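You operate a simulated robot arm through the tools that you are given. There is no shell and no other tool. Be economical: measure what you need, move in short steps, check, and stop when the job is done.

You run a simulated robot arm. Do the job below in one go: nothing can be reset, and whatever is moved stays where it is left.

Task
Gauge both white stacks on the bench top and stand each on the board the read-out names.
Fine: jaw open again.

Only the result counts: the job must be done as asked and must still hold three seconds after the hand-in. Knocking over, shifting, dropping, spilling or breaking anything else fails it.

Robot
A 7-joint arm with a two-finger parallel gripper, fixed in place. Base frame: the origin is at the foot of the arm, x ahead of it, y to its left, z up. Lengths are in m, angles in degrees, forces in N, time in s.
Its first joint turns from -115.0 to 115.0 degrees. Payload 3.91 kg.
Tool frame: the origin (TCP) lies between the finger pads and is the grasp point; the fingertips stand 0.03 m ahead of it; z points along the fingers, y is the line along which they close. The gripper opens to 0.11 m. The fingers are 0.02 m wide and 0.01 m thick; the gripper's body (0.048 by 0.112 m) begins 0.055 m behind the TCP.
Orientation is told as [roll, pitch, yaw] about the base's x, y, z axes, in that order, counted from this pose: with the fingers straight down and closing along the base's y, the tool's x points along the base's -x, its y along +y and its z along -z.

Tools
- The arm moves only by the tool apply_moves. Its arguments are lists of equal length, an entry for each row: "slide": the shift along the tool's x, y, z in units of 200 mm (1.0 is 200 mm), a list of three; "rotation": the turn, a rotation vector about the tool's x, y, z in units of 45 degrees (1.0 is 45 degrees), a list of three; "grip": the gripper command, from -1 (shut) to 1 (fully open), values between in proportion. In form: {"slide": [[tx, ty, tz], ...], "rotation": [[wx, wy, wz], ...], "grip": [grip, ...]}. A call has 1 to 12 rows; each row is the pose to reach, as a shift and turn from the pose commanded when the call began, along the tool's axes at that moment. A call with a number of a shift or a turn outside -1 to 1 is refused whole. Rows are played at 5 a second. More than 0.05 m and 8.6 degrees between two rows, or a gripper value outside its range, and nothing of the call is played. Where a pose cannot be reached the arm comes as near as it can. A force on the tool above 60 N (or 10 N above the force at the start of the call, whichever is more), or a blocked arm, ends the call early, and 0.2 s more pass. Each finger travels about 0.108 m/s and halts on what it meets, pressing with about 40 N; the grip force reading is that of the motor and also rises with nothing between the fingers. The clock runs only during rows and for 0.2 s after the last one: add rows that repeat a pose to give the fingers time. It gives the time, the measured TCP pose, the force on the tool (base axes), the opening and the grip force at its end, in the units of the frame above (readings bear some noise), and new pictures: "pictures" is both (left out), scene, wrist or none.
- Cameras (640 x 400 px; columns grow to the right, rows downward): "scene" is fixed at [0.0504, -0.6504, 1.3933]; the picture's right is [0.36, -0.93, 0.00], its down [-0.88, -0.34, -0.33] and it looks along [0.31, 0.12, -0.94] (base axes); focal length 229 px, centre (320, 200). "wrist" rides on the gripper at [0.072, 0.017, -0.103] in the tool frame; the picture's right is [-0.23, 0.97, 0.00], its down [-0.76, -0.18, -0.62] and it looks along [-0.61, -0.14, 0.78] (tool axes); focal length 222 px, centre (320, 200). There is no depth. A picture from a camera that has moved, and an enlarged one, comes with that camera's place and axes in the base frame and with its lens.
- slide_trunk(by): slides the trunk up (or, below 0, down) by that many m; the arm rides with it, the base frame stays. It gives what a move gives, with no picture.
- zoom(camera, box): a new picture of the part [left, top, right, bottom] of that camera's present view, enlarged. No time passes.
- sign_off(): hands the job in; it is judged then, once.

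Work in short steps. Places have to be worked out from the pictures, the camera data and where the tool is seen: move nearer, look again, correct. Check each grasp and each placing, and mend what went wrong. You have 120 turns and 170 pictures in all, those below and enlarged ones among them. Open the gripper and draw the arm clear of the work before you hand the job in, unless the task says otherwise; then end with one line.

The tools are called after ">>>" as name(argument=value, ...) on one line, values as JSON. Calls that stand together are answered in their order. apply_moves: Moves the arm, as the interface text tells. Its arguments: {"type":"object","properties":{"slide":{"type":"array"},"rotation":{"type":"array"},"grip":{"type":"array"},"pictures":{"type":"string","enum":["both","scene","wrist","none"]}},"required":["slide","rotation","grip"]} The other tools are called the same way: slide_trunk (by) slides the trunk up or down; zoom (camera, box) takes an enlarged picture of a part of a camera's view; sign_off () hands the job in.

At the start:

```text
time_s: 0.0
ee_pos: [0.2675, -0.4263, 1.0656]
tool_rot: [0.0, 0.1, -0.1]
contact_force: [0.1, -0.1, -0.1]
opening: 0.1098
finger_force: 0.0
trunk travel left (down, up): [-0.75, 0.24]
```

scene: 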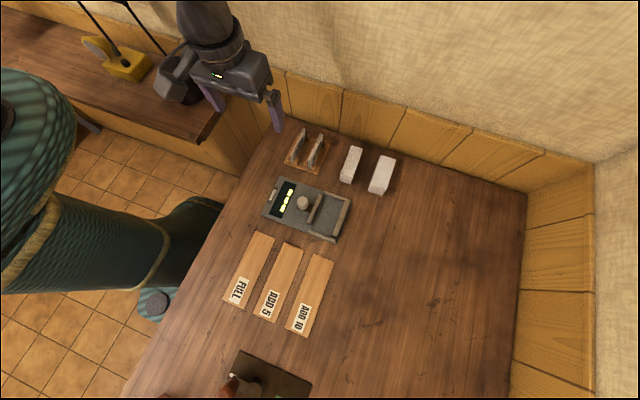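
wrist: 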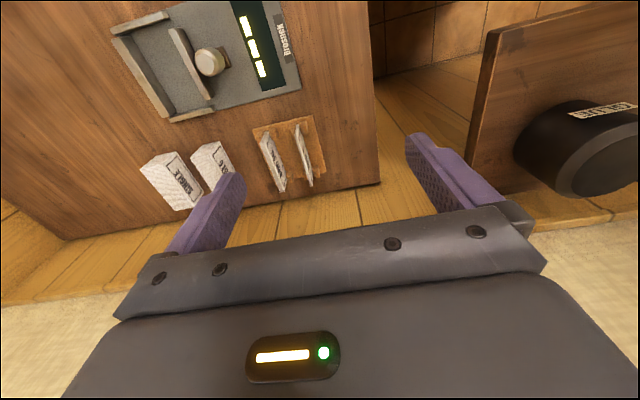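

I'll look closer at the bench to understand the gauge, the stacks and the boards.

>>> zoom(camera="scene", box=[220, 110, 420, 235])

>>> zoom(camera="scene", box=[200, 220, 360, 400])

>>> zoom(camera="wrist", box=[100, 0, 400, 220])

```text
3.20 times, centred on (320, 172) of scene
camera zoom: at [0.0504, -0.6504, 1.3933], right [0.36, -0.93, 0.0], down [-0.88, -0.34, -0.33], along [0.31, 0.12, -0.94], focal length 733 px, centre (320, 288)
```

zoom: 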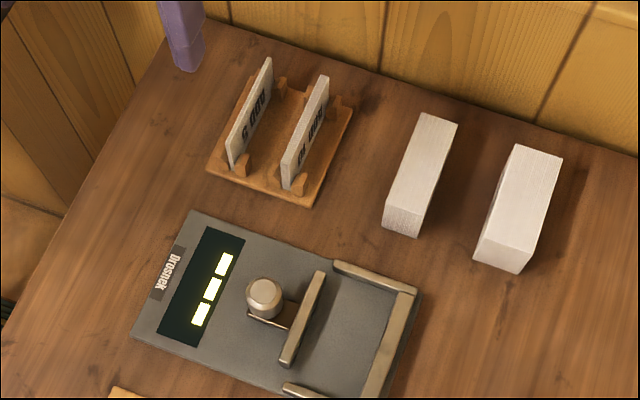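

```text
2.22 times, centred on (280, 310) of scene
camera zoom: at [0.0504, -0.6504, 1.3933], right [0.36, -0.93, 0.0], down [-0.88, -0.34, -0.33], along [0.31, 0.12, -0.94], focal length 509 px, centre (409, -44)
```

zoom: 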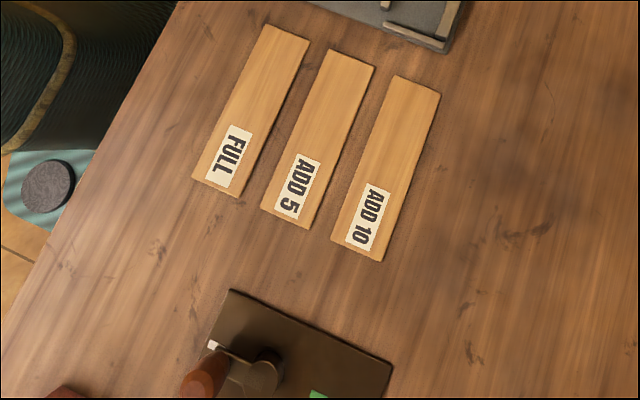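

```text
1.82 times, centred on (250, 110) of wrist
camera zoom: at [0.1946, -0.4095, 1.168], right [0.23, 0.97, 0.0], down [0.76, -0.18, 0.62], along [0.61, -0.14, -0.78], focal length 404 px, centre (447, 364)
```

zoom: 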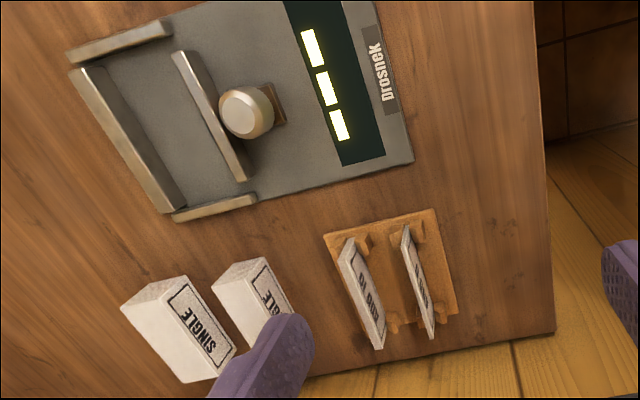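

The bench appears to be around z≈0.80, not 0.225, with the gauge spanning roughly x 0.14–0.27, y −0.45 to −0.66 and the stacks near x 0.36. I move the camera back and right, at the same height, for a better look.

>>> apply_moves(slide=[[0.125, -0.1875, 0], [0.25, -0.375, 0], [0.375, -0.5625, 0], [0.5, -0.75, 0], [0.5, -0.75, 0]], rotation=[[0, 0, 0], [0, 0, 0], [0, 0, 0], [0, 0, 0], [0, 0, 0]], grip=[1, 1, 1, 1, 1])

```text
time_s: 1.2
ee_pos: [0.1672, -0.5778, 1.0653]
tool_rot: [0.0, -0.1, 0.1]
contact_force: [0.1, 0.4, 0.7]
opening: 0.1099
finger_force: 0.0
trunk travel left (down, up): [-0.75, 0.24]
camera wrist: at [0.0952, -0.562, 1.167], right [0.23, 0.97, 0.0], down [0.76, -0.18, 0.62], along [0.61, -0.14, -0.78], focal length 222 px, centre (320, 200)
```

scene: 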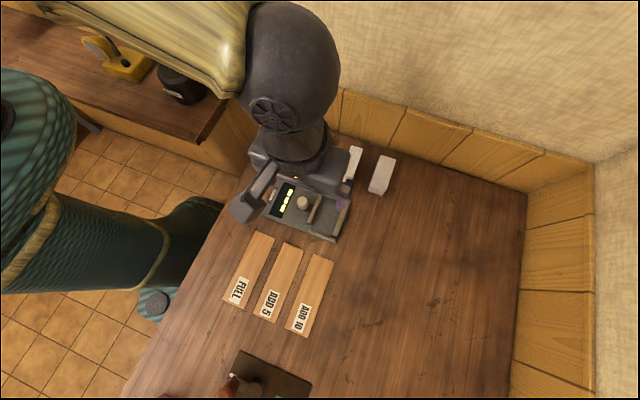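
wrist: 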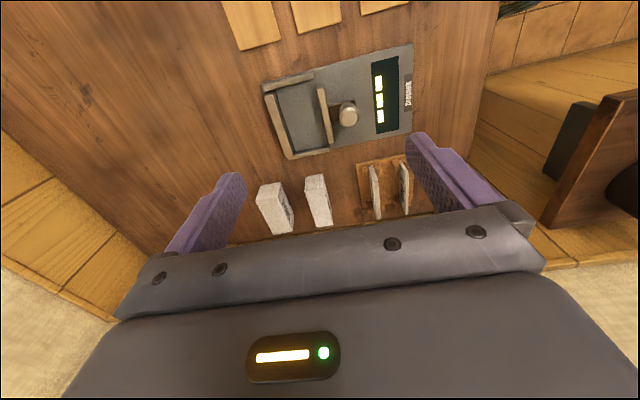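

Motion works. Zooming on the stacks and gauge.

>>> zoom(camera="wrist", box=[230, 140, 430, 250])

>>> zoom(camera="wrist", box=[240, 30, 430, 170])

```text
3.20 times, centred on (330, 195) of wrist
camera zoom: at [0.0952, -0.562, 1.167], right [0.23, 0.97, 0.0], down [0.76, -0.18, 0.62], along [0.61, -0.14, -0.78], focal length 711 px, centre (288, 216)
```

zoom: 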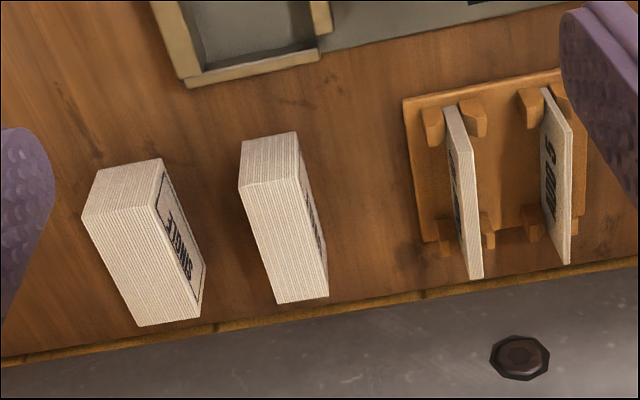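

```text
2.86 times, centred on (335, 100) of wrist
camera zoom: at [0.0952, -0.562, 1.167], right [0.23, 0.97, 0.0], down [0.76, -0.18, 0.62], along [0.61, -0.14, -0.78], focal length 635 px, centre (277, 486)
```

zoom: 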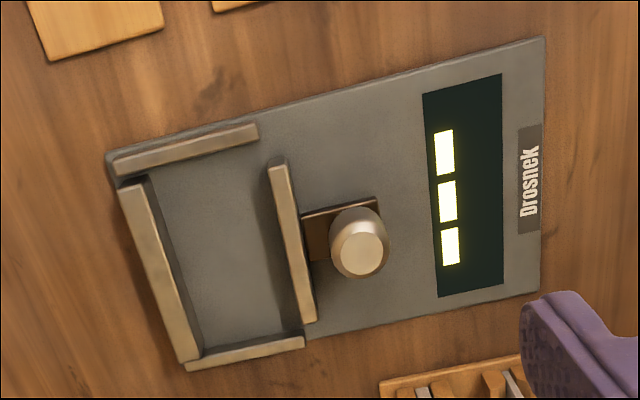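

The stacks are about 35 mm and 42 mm thick (along y), ~93 mm long and ~50 mm tall; the gauge gap is ~60 mm. I move above the narrow stack (≈0.365, −0.627), partly closing the gripper, staying well above.

>>> apply_moves(slide=[[-0.165, -0.041, 0.11], [-0.33, -0.082, 0.22], [-0.495, -0.123, 0.33], [-0.66, -0.164, 0.44], [-0.825, -0.205, 0.55], [-0.99, -0.245, 0.65], [-0.99, -0.245, 0.65]], rotation=[[0, 0, 0], [0, 0, 0], [0, 0, 0], [0, 0, 0], [0, 0, 0], [0, 0, 0], [0, 0, 0]], grip=[1, 0.8, 0.6, 0.45, 0.4, 0.4, 0.4])

```text
time_s: 2.8
ee_pos: [0.3664, -0.6249, 0.9344]
tool_rot: [0.0, 0.0, 0.0]
contact_force: [-0.1, -0.8, -0.8]
opening: 0.0769
finger_force: 0.0
trunk travel left (down, up): [-0.75, 0.24]
camera wrist: at [0.2938, -0.609, 1.0371], right [0.23, 0.97, 0.0], down [0.76, -0.18, 0.62], along [0.61, -0.14, -0.78], focal length 222 px, centre (320, 200)
```

scene: 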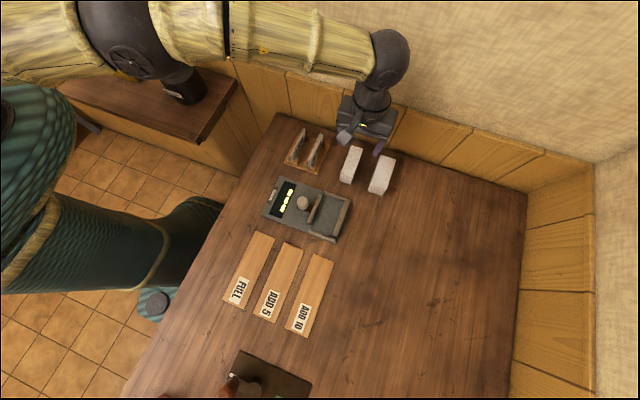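
wrist: 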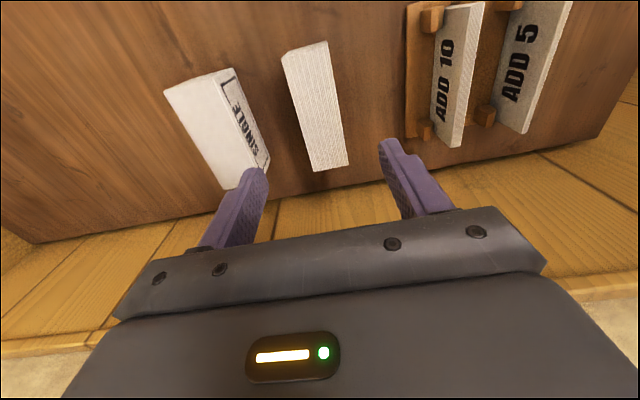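

Triangulating the two wrist views puts the stack top at z≈0.869, centre (≈0.348, −0.622), ~30 mm thick. I correct x/y and lower so the fingertips overlap its upper 2 cm, without closing yet.

>>> apply_moves(slide=[[0.09, 0.012, 0], [0.09, 0.012, 0.14], [0.09, 0.012, 0.28], [0.09, 0.012, 0.28]], rotation=[[0, 0, 0], [0, 0, 0], [0, 0, 0], [0, 0, 0]], grip=[0.4, 0.4, 0.4, 0.4])

>>> zoom(camera="scene", box=[260, 110, 420, 210])

```text
time_s: 3.8
ee_pos: [0.3466, -0.6219, 0.8793]
tool_rot: [-0.1, 0.0, 0.0]
contact_force: [0.1, 0.1, -0.7]
opening: 0.077
finger_force: 0.0
trunk travel left (down, up): [-0.75, 0.24]
camera wrist: at [0.2753, -0.6054, 0.9815], right [0.23, 0.97, 0.0], down [0.76, -0.18, 0.62], along [0.61, -0.14, -0.78], focal length 222 px, centre (320, 200)
```

scene: 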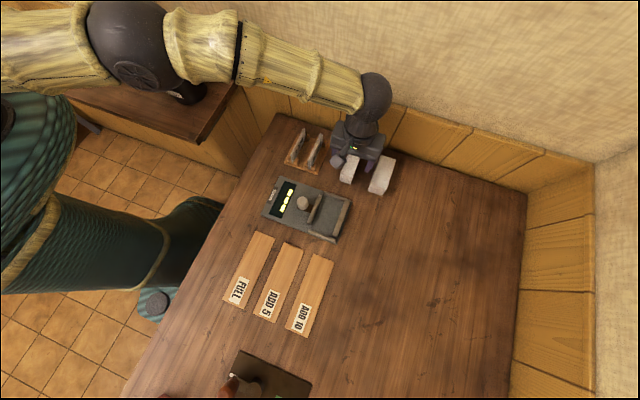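
wrist: 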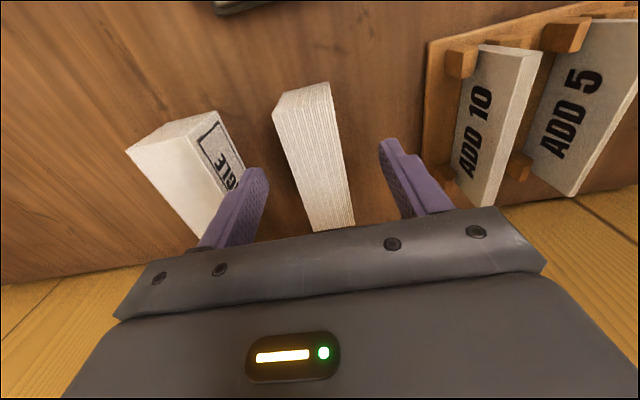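

```text
4.00 times, centred on (340, 160) of scene
camera zoom: at [0.0504, -0.6504, 1.3933], right [0.36, -0.93, 0.0], down [-0.88, -0.34, -0.33], along [0.31, 0.12, -0.94], focal length 916 px, centre (240, 360)
```

zoom: 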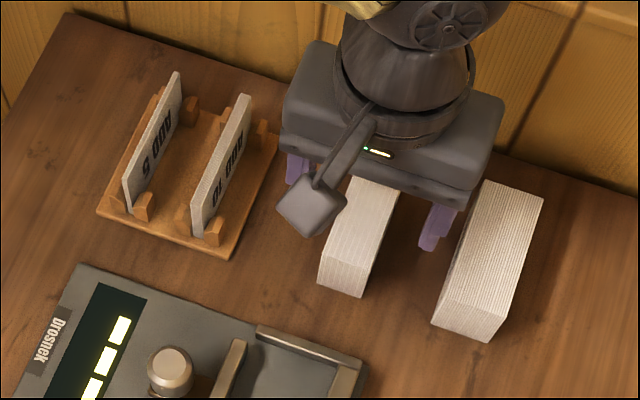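

>>> zoom(camera="wrist", box=[220, 60, 460, 250])

```text
2.11 times, centred on (340, 155) of wrist
camera zoom: at [0.2753, -0.6054, 0.9815], right [0.23, 0.97, 0.0], down [0.76, -0.18, 0.62], along [0.61, -0.14, -0.78], focal length 468 px, centre (278, 295)
```

zoom: 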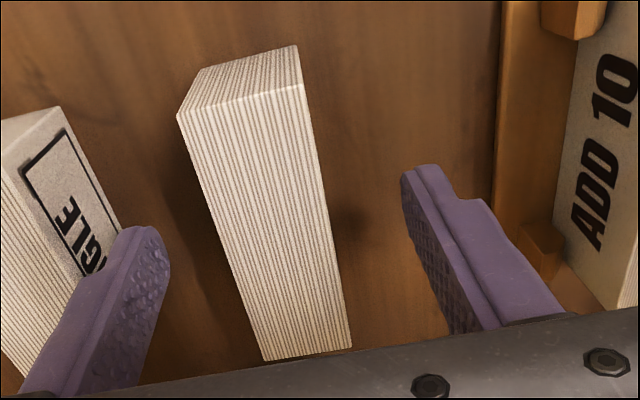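

Everything's consistent: stack centre (0.346, −0.6215), top ≈0.872, and the gripper is centred on it. Closing now.

>>> apply_moves(slide=[[0, 0, 0], [0, 0, 0], [0, 0, 0], [0, 0, 0]], rotation=[[0, 0, 0], [0, 0, 0], [0, 0, 0], [0, 0, 0]], grip=[0, -0.4, -0.7, -0.7], pictures="wrist")

```text
time_s: 4.8
ee_pos: [0.3473, -0.6213, 0.8792]
tool_rot: [0.0, 0.0, 0.0]
contact_force: [0.1, -0.2, 0.4]
opening: 0.0309
finger_force: 39.7
trunk travel left (down, up): [-0.75, 0.24]
camera wrist: at [0.2753, -0.6055, 0.9816], right [0.23, 0.97, 0.0], down [0.76, -0.18, 0.62], along [0.61, -0.14, -0.78], focal length 222 px, centre (320, 200)
```

wrist: 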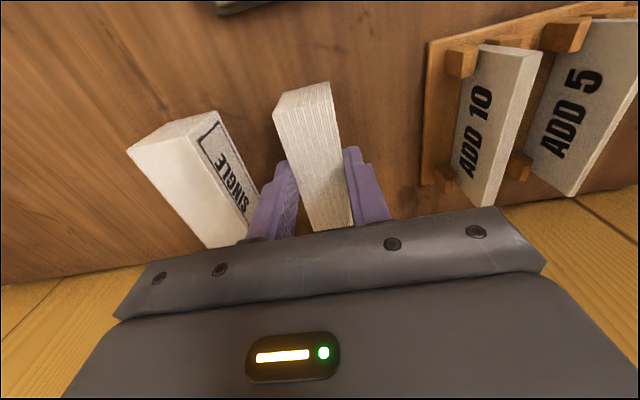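

Gripped at 30.9 mm. Lift 9 cm, then back toward −x to view the gauge from behind.

>>> apply_moves(slide=[[0, 0, -0.1], [0, 0, -0.25], [0, 0, -0.45], [0.2, 0.02, -0.45], [0.4, 0.04, -0.45], [0.6, 0.06, -0.45], [0.8, 0.08, -0.45], [1.0, 0.1, -0.45], [1.0, 0.1, -0.45]], rotation=[[0, 0, 0], [0, 0, 0], [0, 0, 0], [0, 0, 0], [0, 0, 0], [0, 0, 0], [0, 0, 0], [0, 0, 0], [0, 0, 0]], grip=[-0.7, -0.7, -0.7, -0.7, -0.7, -0.7, -0.7, -0.7, -0.7])

>>> zoom(camera="wrist", box=[200, 60, 440, 210])

```text
time_s: 6.8
ee_pos: [0.1453, -0.6032, 0.969]
tool_rot: [-0.1, 0.0, 0.0]
contact_force: [-0.1, 0.3, -0.9]
opening: 0.0308
finger_force: 39.9
trunk travel left (down, up): [-0.75, 0.24]
camera wrist: at [0.0734, -0.5862, 1.0707], right [0.23, 0.97, 0.0], down [0.76, -0.18, 0.62], along [0.61, -0.14, -0.78], focal length 222 px, centre (320, 200)
```

scene: 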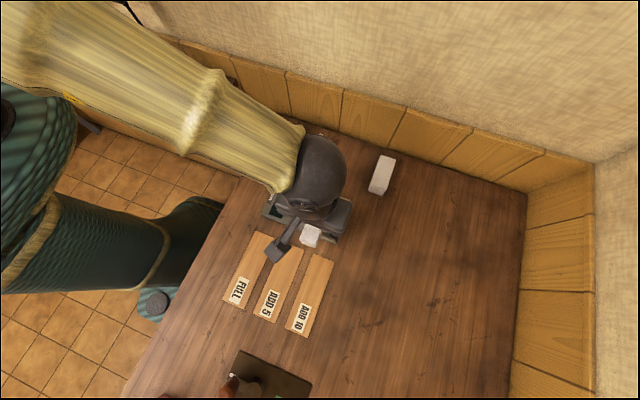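
wrist: 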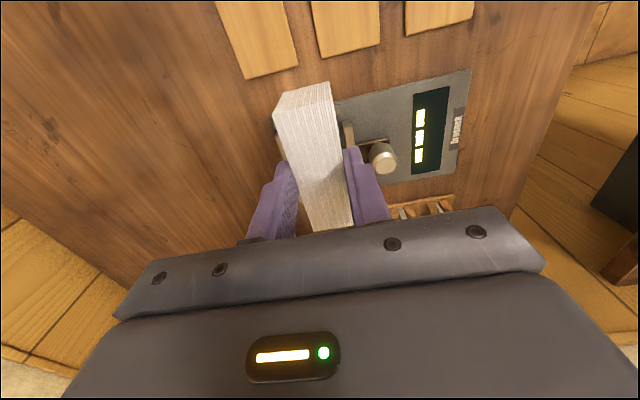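

```text
2.67 times, centred on (320, 135) of wrist
camera zoom: at [0.0734, -0.5862, 1.0707], right [0.23, 0.97, 0.0], down [0.76, -0.18, 0.62], along [0.61, -0.14, -0.78], focal length 592 px, centre (320, 373)
```

zoom: 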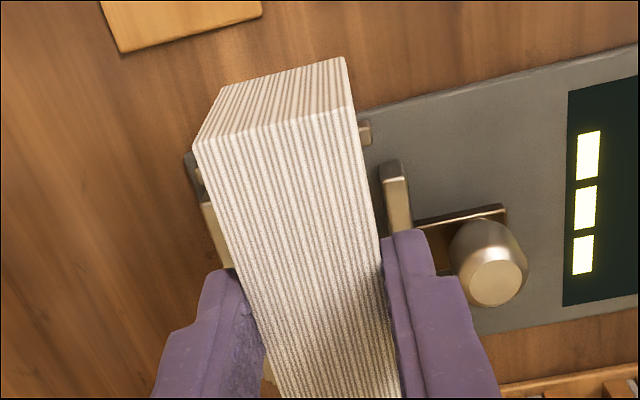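

The bed between the rails is x≈0.151–0.248, y≈−0.642 to −0.582 (centre ≈0.200, −0.612). I move the stack above its centre at z≈0.92 and check.

>>> apply_moves(slide=[[-0.14, -0.022, 0], [-0.275, -0.045, 0.0], [-0.275, -0.045, 0.12], [-0.275, -0.045, 0.245], [-0.275, -0.045, 0.245]], rotation=[[0, 0, 0], [0, 0, 0], [0, 0, 0], [0, 0, 0], [0, 0, 0]], grip=[-0.7, -0.7, -0.7, -0.7, -0.7])

>>> zoom(camera="scene", box=[250, 150, 390, 250])

>>> zoom(camera="wrist", box=[200, 40, 440, 240])

```text
time_s: 8.0
ee_pos: [0.2012, -0.6119, 0.92]
tool_rot: [0.0, 0.1, 0.0]
contact_force: [0.0, -0.1, -0.5]
opening: 0.0313
finger_force: 39.7
trunk travel left (down, up): [-0.75, 0.24]
camera wrist: at [0.1281, -0.5961, 1.0229], right [0.23, 0.97, 0.0], down [0.76, -0.18, 0.62], along [0.61, -0.14, -0.78], focal length 222 px, centre (320, 200)
```

scene: 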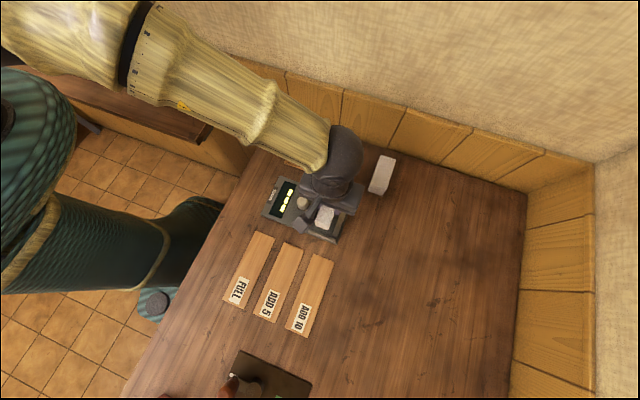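
wrist: 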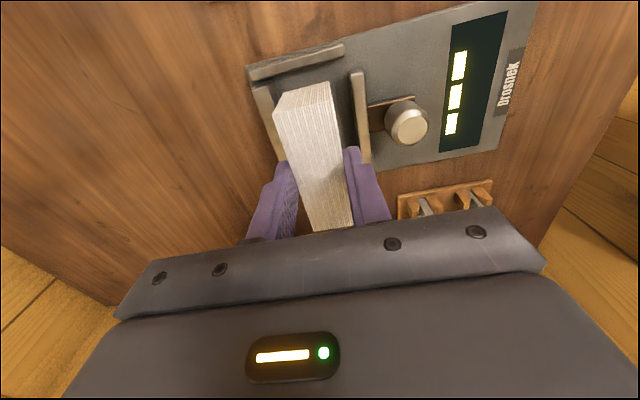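

```text
4.00 times, centred on (320, 200) of scene
camera zoom: at [0.0504, -0.6504, 1.3933], right [0.36, -0.93, 0.0], down [-0.88, -0.34, -0.33], along [0.31, 0.12, -0.94], focal length 916 px, centre (320, 200)
```

zoom: 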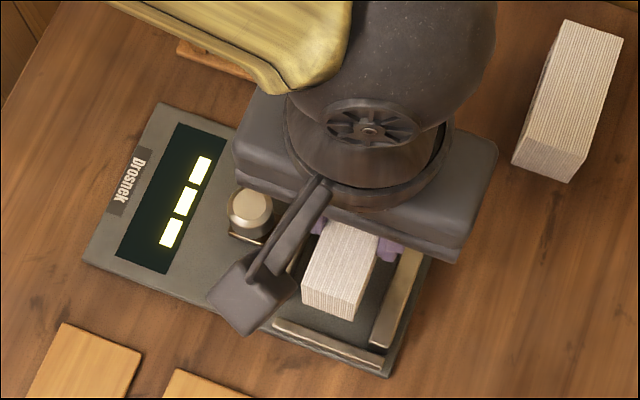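

```text
2.00 times, centred on (320, 140) of wrist
camera zoom: at [0.1281, -0.5961, 1.0229], right [0.23, 0.97, 0.0], down [0.76, -0.18, 0.62], along [0.61, -0.14, -0.78], focal length 444 px, centre (320, 320)
```

zoom: 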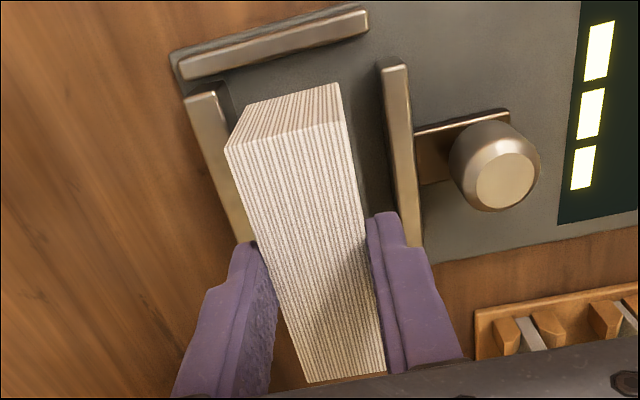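

Alignment looks good (stack x 0.157–0.244 inside rails 0.151–0.248). Lowering gently, watching force.

>>> apply_moves(slide=[[0, 0, 0.05], [0, 0, 0.09], [0, 0, 0.11], [0, 0, 0.125], [0, 0, 0.135]], rotation=[[0, 0, 0], [0, 0, 0], [0, 0, 0], [0, 0, 0], [0, 0, 0]], grip=[-0.7, -0.7, -0.7, -0.7, -0.7], pictures="wrist")

>>> zoom(camera="wrist", box=[200, 40, 440, 240])

```text
time_s: 9.2
ee_pos: [0.2003, -0.6114, 0.8945]
tool_rot: [0.0, 0.0, 0.0]
contact_force: [0.8, 0.1, -2.2]
opening: 0.0311
finger_force: 39.8
trunk travel left (down, up): [-0.75, 0.24]
camera wrist: at [0.1301, -0.5946, 0.9968], right [0.23, 0.97, 0.0], down [0.76, -0.18, 0.62], along [0.61, -0.14, -0.78], focal length 222 px, centre (320, 200)
```

wrist: 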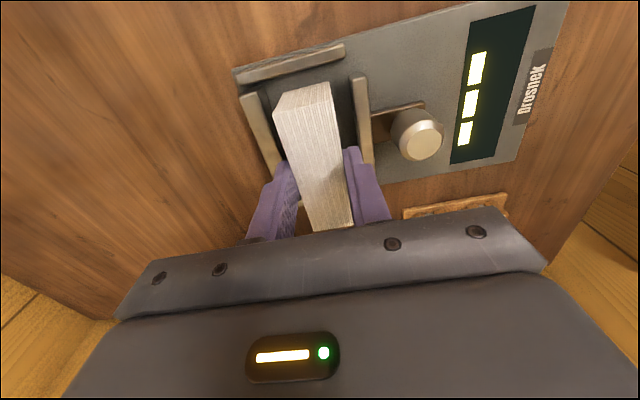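

```text
2.00 times, centred on (320, 140) of wrist
camera zoom: at [0.1301, -0.5946, 0.9968], right [0.23, 0.97, 0.0], down [0.76, -0.18, 0.62], along [0.61, -0.14, -0.78], focal length 444 px, centre (320, 320)
```

zoom: 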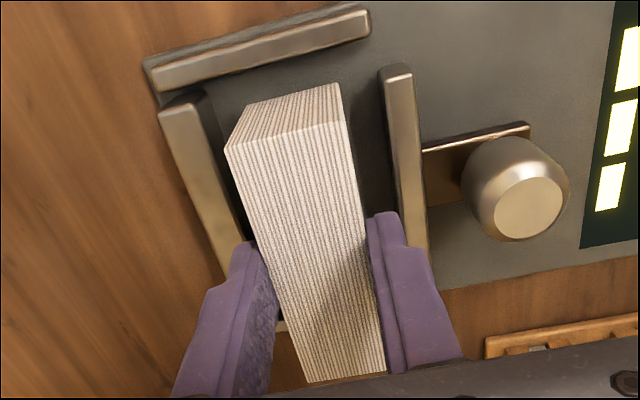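

No contact yet; continue down in 2 mm increments.

>>> apply_moves(slide=[[0, 0, 0.01], [0, 0, 0.02], [0, 0, 0.03], [0, 0, 0.04], [0, 0, 0.05], [0, 0, 0.05]], rotation=[[0, 0, 0], [0, 0, 0], [0, 0, 0], [0, 0, 0], [0, 0, 0], [0, 0, 0]], grip=[-0.7, -0.7, -0.7, -0.7, -0.7, -0.7], pictures="none")

```text
time_s: 10.6
ee_pos: [0.2012, -0.6128, 0.8851]
tool_rot: [-0.1, 0.0, 0.0]
contact_force: [0.2, 2.0, 11.6]
opening: 0.031
finger_force: 40.1
trunk travel left (down, up): [-0.75, 0.24]
```

Contact (≈12 N up) at TCP z 0.885. Checking with pictures whether it sits on the plate.

>>> zoom(camera="wrist", box=[200, 40, 440, 240])

>>> zoom(camera="scene", box=[250, 150, 390, 250])

```text
2.00 times, centred on (320, 140) of wrist
camera zoom: at [0.1297, -0.5951, 0.9875], right [0.23, 0.97, 0.0], down [0.76, -0.18, 0.62], along [0.61, -0.14, -0.78], focal length 444 px, centre (320, 320)
```

zoom: 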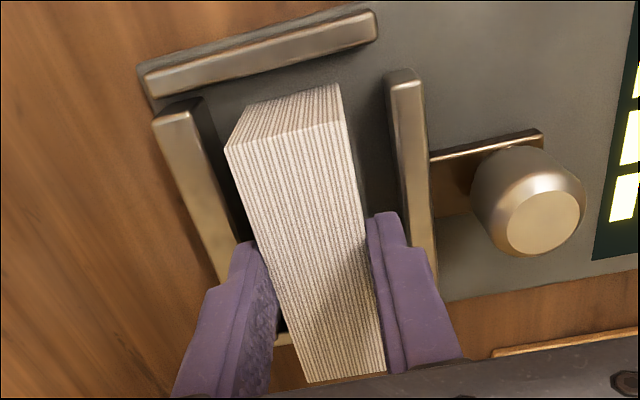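

```text
4.00 times, centred on (320, 200) of scene
camera zoom: at [0.0504, -0.6504, 1.3933], right [0.36, -0.93, 0.0], down [-0.88, -0.34, -0.33], along [0.31, 0.12, -0.94], focal length 916 px, centre (320, 200)
```

zoom: 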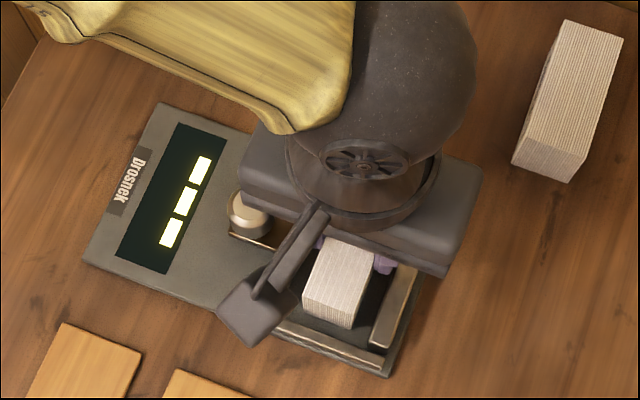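

It sits within the rails. Release slightly (to 40 mm), then rise straight up.

>>> apply_moves(slide=[[0, 0, -0.005], [0, 0, -0.005], [0, 0, -0.005], [0, 0, -0.05], [0, 0, -0.15], [0, 0, -0.35], [0, 0, -0.45]], rotation=[[0, 0, 0], [0, 0, 0], [0, 0, 0], [0, 0, 0], [0, 0, 0], [0, 0, 0], [0, 0, 0]], grip=[-0.45, -0.3, -0.27, -0.27, -0.27, -0.27, -0.27])

>>> zoom(camera="wrist", box=[200, 20, 440, 240])

>>> zoom(camera="scene", box=[250, 150, 390, 250])

```text
time_s: 12.2
ee_pos: [0.2052, -0.6112, 0.9752]
tool_rot: [0.2, 0.0, 0.1]
contact_force: [0.4, 0.3, -1.4]
opening: 0.0399
finger_force: 0.1
trunk travel left (down, up): [-0.75, 0.24]
camera wrist: at [0.1326, -0.5946, 1.0785], right [0.23, 0.97, 0.0], down [0.76, -0.18, 0.62], along [0.61, -0.14, -0.78], focal length 222 px, centre (320, 200)
```

scene: 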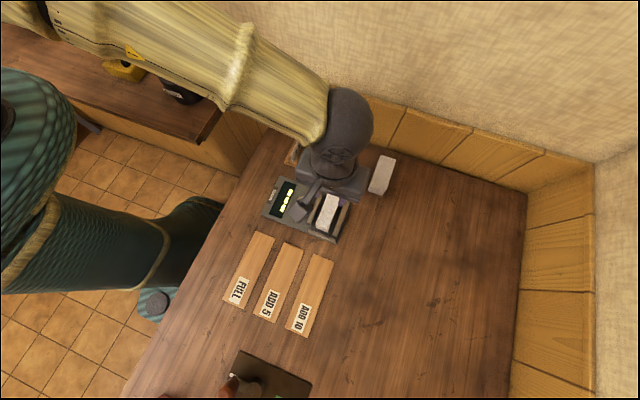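
wrist: 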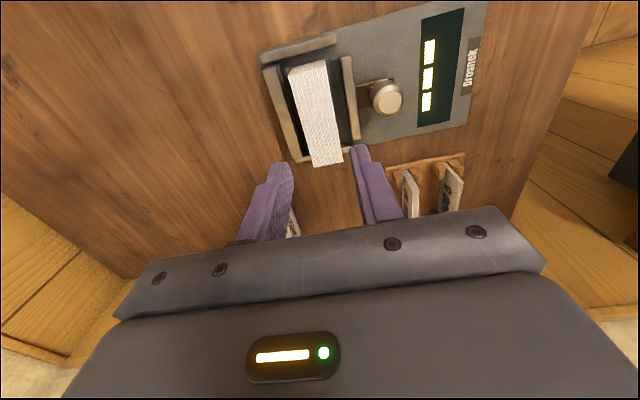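

```text
1.82 times, centred on (320, 130) of wrist
camera zoom: at [0.1326, -0.5946, 1.0785], right [0.23, 0.97, 0.0], down [0.76, -0.18, 0.62], along [0.61, -0.14, -0.78], focal length 404 px, centre (320, 327)
```

zoom: 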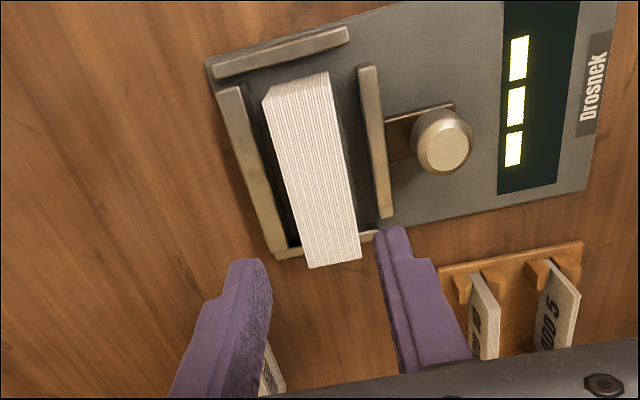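

```text
4.00 times, centred on (320, 200) of scene
camera zoom: at [0.0504, -0.6504, 1.3933], right [0.36, -0.93, 0.0], down [-0.88, -0.34, -0.33], along [0.31, 0.12, -0.94], focal length 916 px, centre (320, 200)
```

zoom: 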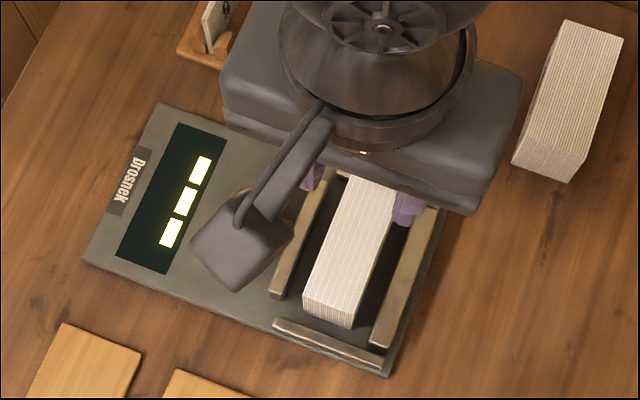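

Stack stands in the gauge; the knob top triangulates to (0.198, −0.548, 0.876), Ø≈28 mm. I move over the knob and turn the tool 90° so the fingers close along x around it.

>>> apply_moves(slide=[[0.006, 0.05, 0], [0.012, 0.1, 0], [0.018, 0.15, 0], [0.024, 0.21, 0], [0.03, 0.26, 0], [0.036, 0.315, 0], [0.036, 0.315, 0]], rotation=[[0, 0, 0.167], [0, 0, 0.333], [0, 0, 0.5], [0, 0, 0.667], [0, 0, 0.833], [0, 0, 1.0], [0, 0, 1.0]], grip=[-0.2, -0.1, 0, 0, 0, 0, 0], pictures="none")

>>> apply_moves(slide=[[0, 0, 0], [0, 0, 0], [0, 0, 0], [0, 0, 0], [0, 0, 0], [0, 0, 0], [0, 0, 0]], rotation=[[0, 0, 0.167], [0, 0, 0.333], [0, 0, 0.5], [0, 0, 0.667], [0, 0, 0.833], [0, 0, 1.0], [0, 0, 1.0]], grip=[0, 0, 0, 0, 0, 0, 0])

```text
time_s: 13.8
ee_pos: [0.1939, -0.5487, 0.976]
tool_rot: [0.0, -0.1, -45.1]
contact_force: [-0.1, 0.4, -0.5]
opening: 0.055
finger_force: 0.2
trunk travel left (down, up): [-0.75, 0.24]
```

```text
time_s: 15.4
ee_pos: [0.194, -0.5472, 0.9737]
tool_rot: [0.0, 0.0, -90.1]
contact_force: [-1.6, 0.5, -0.3]
opening: 0.0549
finger_force: 0.1
trunk travel left (down, up): [-0.75, 0.24]
camera wrist: at [0.2116, -0.4759, 1.0761], right [0.97, -0.23, 0.0], down [-0.18, -0.76, 0.62], along [-0.14, -0.61, -0.78], focal length 222 px, centre (320, 200)
```

scene: 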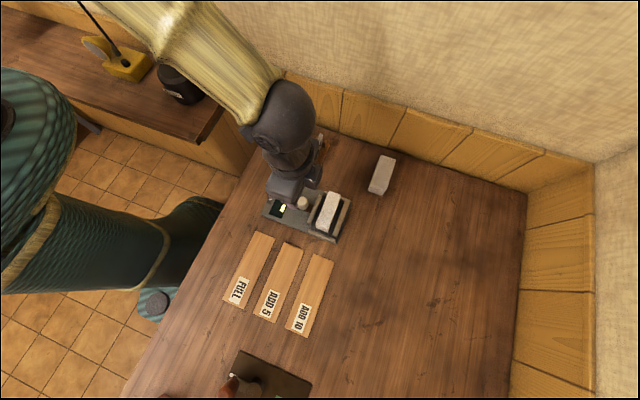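
wrist: 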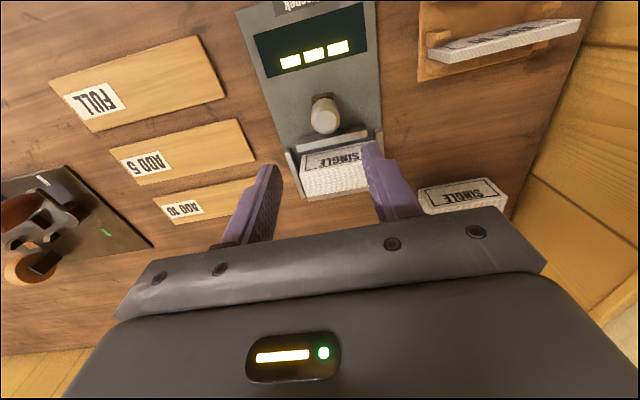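

>>> zoom(camera="wrist", box=[230, 60, 430, 220])

>>> zoom(camera="scene", box=[250, 150, 390, 250])

```text
2.50 times, centred on (330, 140) of wrist
camera zoom: at [0.2116, -0.4759, 1.0761], right [0.97, -0.23, 0.0], down [-0.18, -0.76, 0.62], along [-0.14, -0.61, -0.78], focal length 555 px, centre (295, 350)
```

zoom: 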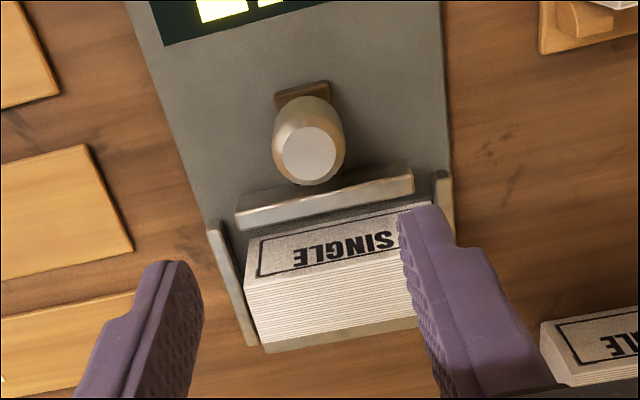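

```text
4.00 times, centred on (320, 200) of scene
camera zoom: at [0.0504, -0.6504, 1.3933], right [0.36, -0.93, 0.0], down [-0.88, -0.34, -0.33], along [0.31, 0.12, -0.94], focal length 916 px, centre (320, 200)
```

zoom: 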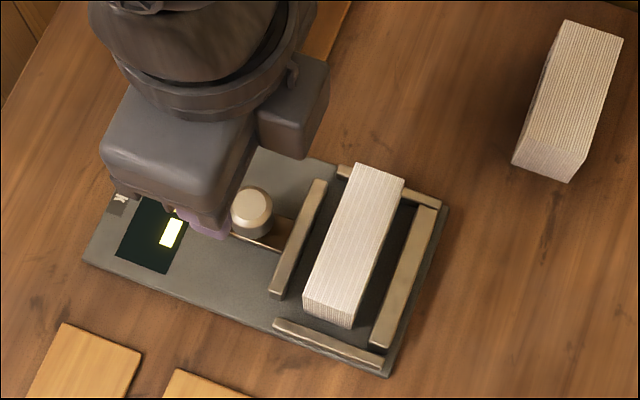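

Knob is at (≈0.200, −0.547). Lower so the fingertips straddle its upper 2 cm, then close.

>>> apply_moves(slide=[[0, 0.027, 0.1], [0, 0.027, 0.25], [0, 0.027, 0.4], [0, 0.027, 0.44], [0, 0.027, 0.44]], rotation=[[0, 0, 0], [0, 0, 0], [0, 0, 0], [0, 0, 0], [0, 0, 0]], grip=[0, 0, 0, 0, 0], pictures="wrist")

>>> zoom(camera="scene", box=[250, 150, 390, 250])

```text
time_s: 16.6
ee_pos: [0.198, -0.5491, 0.8852]
tool_rot: [-0.1, 0.0, -89.9]
contact_force: [-0.2, 0.3, 0.4]
opening: 0.055
finger_force: 0.0
trunk travel left (down, up): [-0.75, 0.24]
camera wrist: at [0.2154, -0.4768, 0.9868], right [0.97, -0.23, 0.0], down [-0.18, -0.76, 0.62], along [-0.14, -0.61, -0.78], focal length 222 px, centre (320, 200)
```

wrist: 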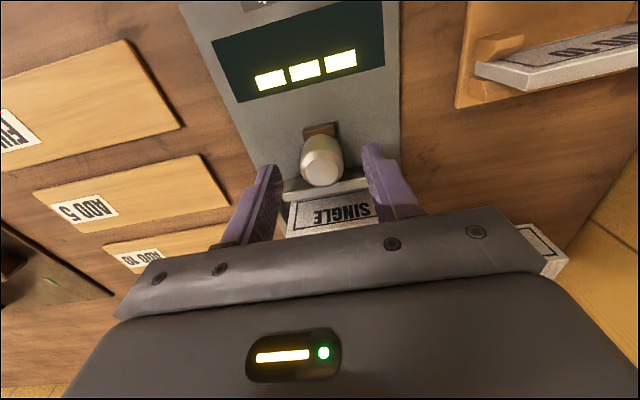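

```text
4.00 times, centred on (320, 200) of scene
camera zoom: at [0.0504, -0.6504, 1.3933], right [0.36, -0.93, 0.0], down [-0.88, -0.34, -0.33], along [0.31, 0.12, -0.94], focal length 916 px, centre (320, 200)
```

zoom: 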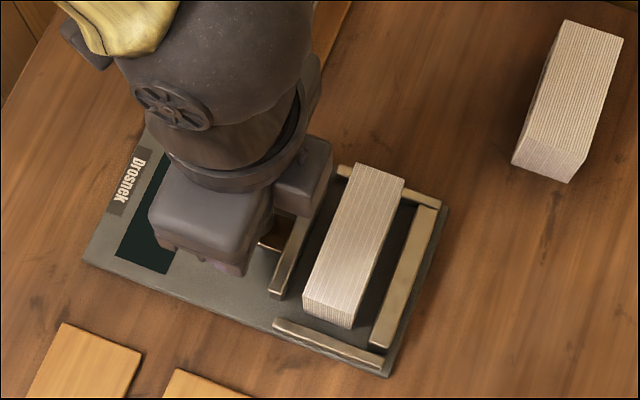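

Knob sits between the fingers. Closing on it.

>>> apply_moves(slide=[[0, 0.008, 0], [0, 0.008, 0], [0, 0.008, 0], [0, 0.008, 0]], rotation=[[0, 0, 0], [0, 0, 0], [0, 0, 0], [0, 0, 0]], grip=[-0.3, -0.5, -0.8, -0.8], pictures="wrist")

```text
time_s: 17.6
ee_pos: [0.1996, -0.5489, 0.8843]
tool_rot: [0.0, 0.0, -89.9]
contact_force: [-2.2, 0.5, 0.2]
opening: 0.0262
finger_force: 45.2
trunk travel left (down, up): [-0.75, 0.24]
camera wrist: at [0.2173, -0.4769, 0.9869], right [0.97, -0.23, 0.0], down [-0.18, -0.76, 0.62], along [-0.14, -0.61, -0.78], focal length 222 px, centre (320, 200)
```

wrist: 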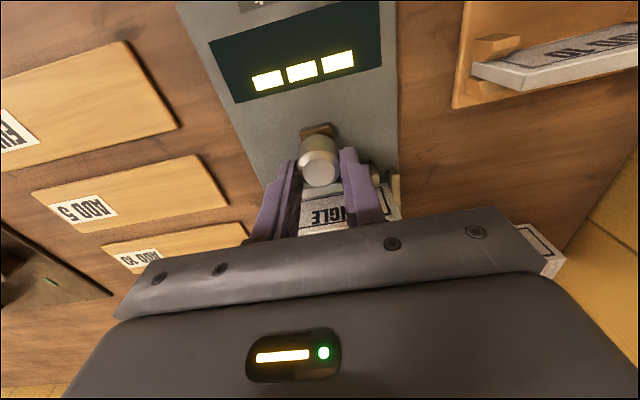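

Knob held (26 mm). Push it toward −y: 15 mm to meet the stack, then on until the stack meets the fixed jaw.

>>> apply_moves(slide=[[-0.02, 0.008, 0], [-0.04, 0.008, 0], [-0.06, 0.008, 0], [-0.075, 0.008, 0], [-0.09, 0.008, 0], [-0.105, 0.008, 0], [-0.12, 0.008, 0], [-0.12, 0.008, 0]], rotation=[[0, 0, 0], [0, 0, 0], [0, 0, 0], [0, 0, 0], [0, 0, 0], [0, 0, 0], [0, 0, 0], [0, 0, 0]], grip=[-0.8, -0.8, -0.8, -0.8, -0.8, -0.8, -0.8, -0.8])

>>> zoom(camera="scene", box=[250, 150, 390, 250])

```text
time_s: 19.4
ee_pos: [0.2005, -0.5754, 0.8852]
tool_rot: [0.0, 0.2, -90.1]
contact_force: [-19.8, 0.7, -17.5]
opening: 0.0265
finger_force: 45.3
trunk travel left (down, up): [-0.75, 0.24]
camera wrist: at [0.2174, -0.5019, 0.9872], right [0.97, -0.23, 0.0], down [-0.18, -0.76, 0.62], along [-0.14, -0.6, -0.78], focal length 222 px, centre (320, 200)
```

scene: 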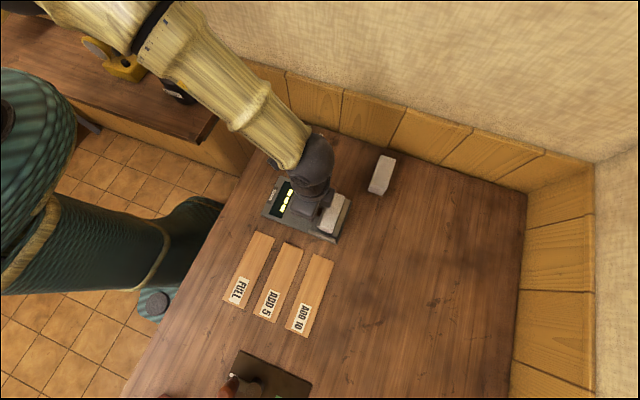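
wrist: 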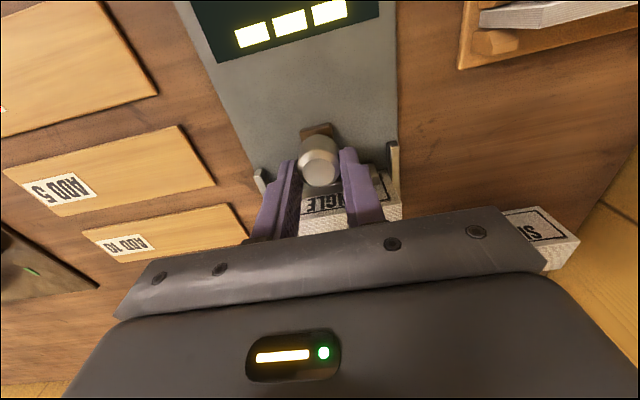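

```text
4.00 times, centred on (320, 200) of scene
camera zoom: at [0.0504, -0.6504, 1.3933], right [0.36, -0.93, 0.0], down [-0.88, -0.34, -0.33], along [0.31, 0.12, -0.94], focal length 916 px, centre (320, 200)
```

zoom: 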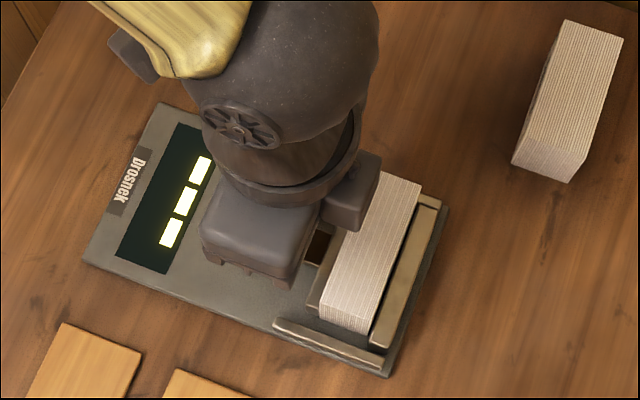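

The stack is being pushed, almost at the fixed jaw; display still blank. Push a few mm more in small steps, relieving the side force in x.

>>> apply_moves(slide=[[-0.01, -0.008, 0.005], [-0.02, -0.01, 0.008], [-0.025, -0.01, 0.008], [-0.03, -0.01, 0.008], [-0.03, -0.01, 0.008]], rotation=[[0, 0, 0], [0, 0, 0], [0, 0, 0], [0, 0, 0], [0, 0, 0]], grip=[-0.8, -0.8, -0.8, -0.8, -0.8], pictures="none")

>>> zoom(camera="scene", box=[250, 150, 390, 250])

```text
time_s: 20.6
ee_pos: [0.201, -0.5751, 0.8845]
tool_rot: [0.0, 0.2, -90.0]
contact_force: [-13.9, 25.3, 5.1]
opening: 0.0269
finger_force: 45.1
trunk travel left (down, up): [-0.75, 0.24]
```

```text
4.00 times, centred on (320, 200) of scene
camera zoom: at [0.0504, -0.6504, 1.3933], right [0.36, -0.93, 0.0], down [-0.88, -0.34, -0.33], along [0.31, 0.12, -0.94], focal length 916 px, centre (320, 200)
```

zoom: 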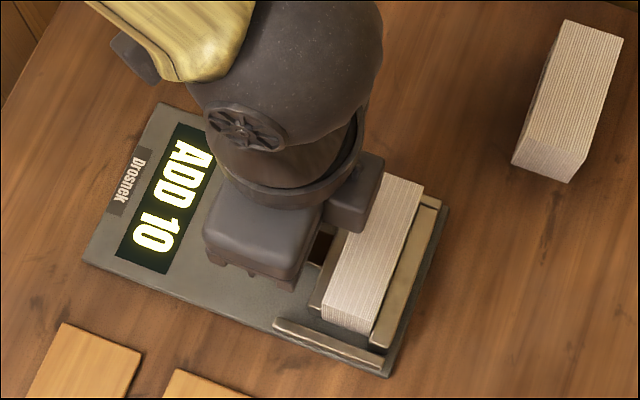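

Read-out: ADD 10 for this stack. Now slide the knob back +y to reopen the jaw.

>>> apply_moves(slide=[[0.02, -0.008, 0.002], [0.05, -0.008, 0.002], [0.08, -0.008, 0.002], [0.11, -0.008, 0.002], [0.14, -0.008, 0.002], [0.14, -0.008, 0.002]], rotation=[[0, 0, 0], [0, 0, 0], [0, 0, 0], [0, 0, 0], [0, 0, 0], [0, 0, 0]], grip=[-0.8, -0.8, -0.8, -0.8, -0.8, -0.8], pictures="none")

>>> zoom(camera="scene", box=[250, 150, 390, 250])

```text
time_s: 22.0
ee_pos: [0.1988, -0.5497, 0.8859]
tool_rot: [0.1, -0.1, -90.1]
contact_force: [1.9, 0.5, 7.6]
opening: 0.0265
finger_force: 45.0
trunk travel left (down, up): [-0.75, 0.24]
```

```text
4.00 times, centred on (320, 200) of scene
camera zoom: at [0.0504, -0.6504, 1.3933], right [0.36, -0.93, 0.0], down [-0.88, -0.34, -0.33], along [0.31, 0.12, -0.94], focal length 916 px, centre (320, 200)
```

zoom: 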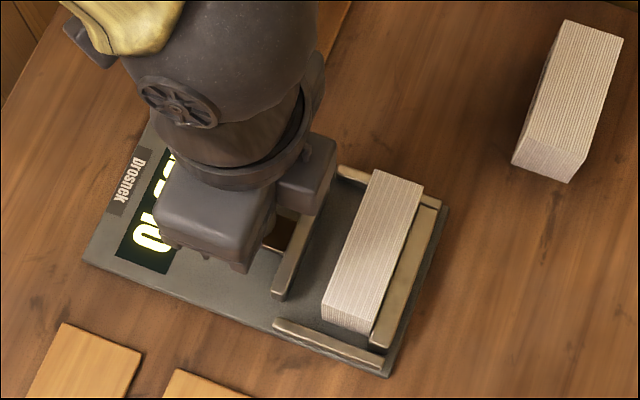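

Jaw is back at its open position (y −0.550). Release the knob, rise, and open fully to look at the stack from this orientation (I'll grip it end-to-end along x).

>>> apply_moves(slide=[[0, 0, 0], [0, 0, 0], [0, 0, -0.1], [0, 0, -0.25], [0, 0, -0.45], [-0.1, 0, -0.45], [-0.2, 0.01, -0.45], [-0.2, 0.01, -0.45]], rotation=[[0, 0, 0], [0, 0, 0], [0, 0, 0], [0, 0, 0], [0, 0, 0], [0, 0, 0], [0, 0, 0], [0, 0, 0]], grip=[-0.2, 0, 0, 0, 0.4, 0.8, 1, 1])

>>> zoom(camera="wrist", box=[200, 40, 440, 220])

>>> zoom(camera="scene", box=[250, 150, 390, 250])

```text
time_s: 23.8
ee_pos: [0.201, -0.5907, 0.9725]
tool_rot: [0.0, 0.0, -90.0]
contact_force: [0.4, 0.1, -0.3]
opening: 0.1097
finger_force: 0.0
trunk travel left (down, up): [-0.75, 0.24]
camera wrist: at [0.2178, -0.5182, 1.0751], right [0.97, -0.23, 0.0], down [-0.18, -0.76, 0.62], along [-0.14, -0.61, -0.78], focal length 222 px, centre (320, 200)
```

scene: 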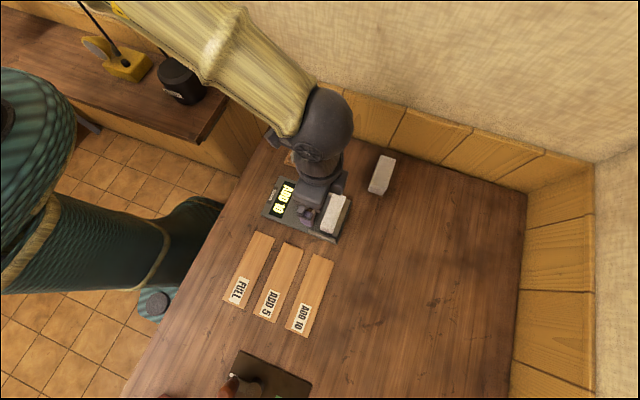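
wrist: 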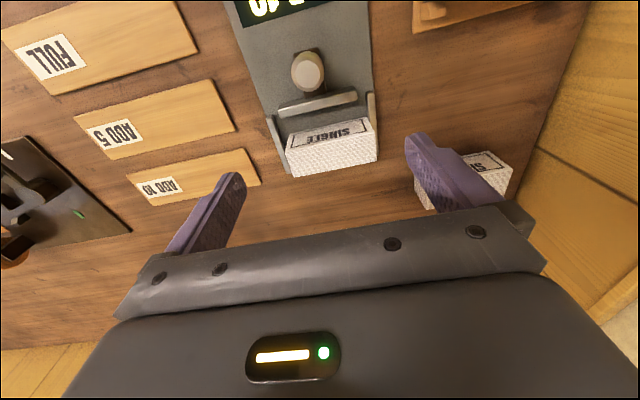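

```text
2.22 times, centred on (320, 130) of wrist
camera zoom: at [0.2178, -0.5182, 1.0751], right [0.97, -0.23, 0.0], down [-0.18, -0.76, 0.62], along [-0.14, -0.61, -0.78], focal length 494 px, centre (320, 356)
```

zoom: 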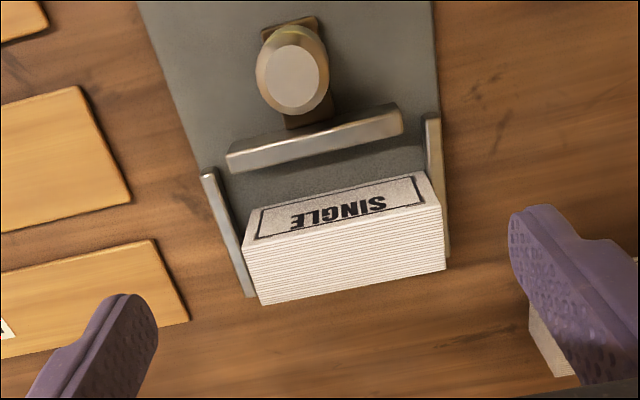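

```text
4.00 times, centred on (320, 200) of scene
camera zoom: at [0.0504, -0.6504, 1.3933], right [0.36, -0.93, 0.0], down [-0.88, -0.34, -0.33], along [0.31, 0.12, -0.94], focal length 916 px, centre (320, 200)
```

zoom: 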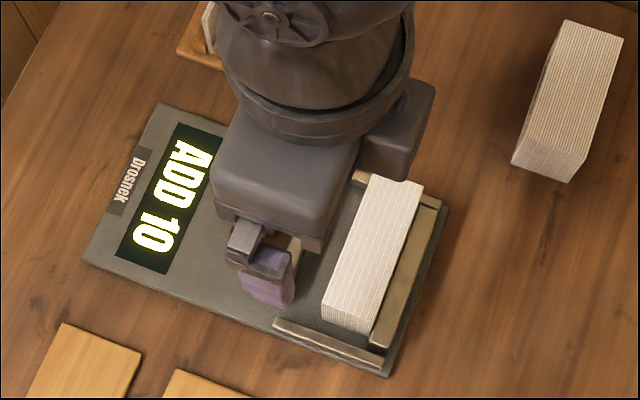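

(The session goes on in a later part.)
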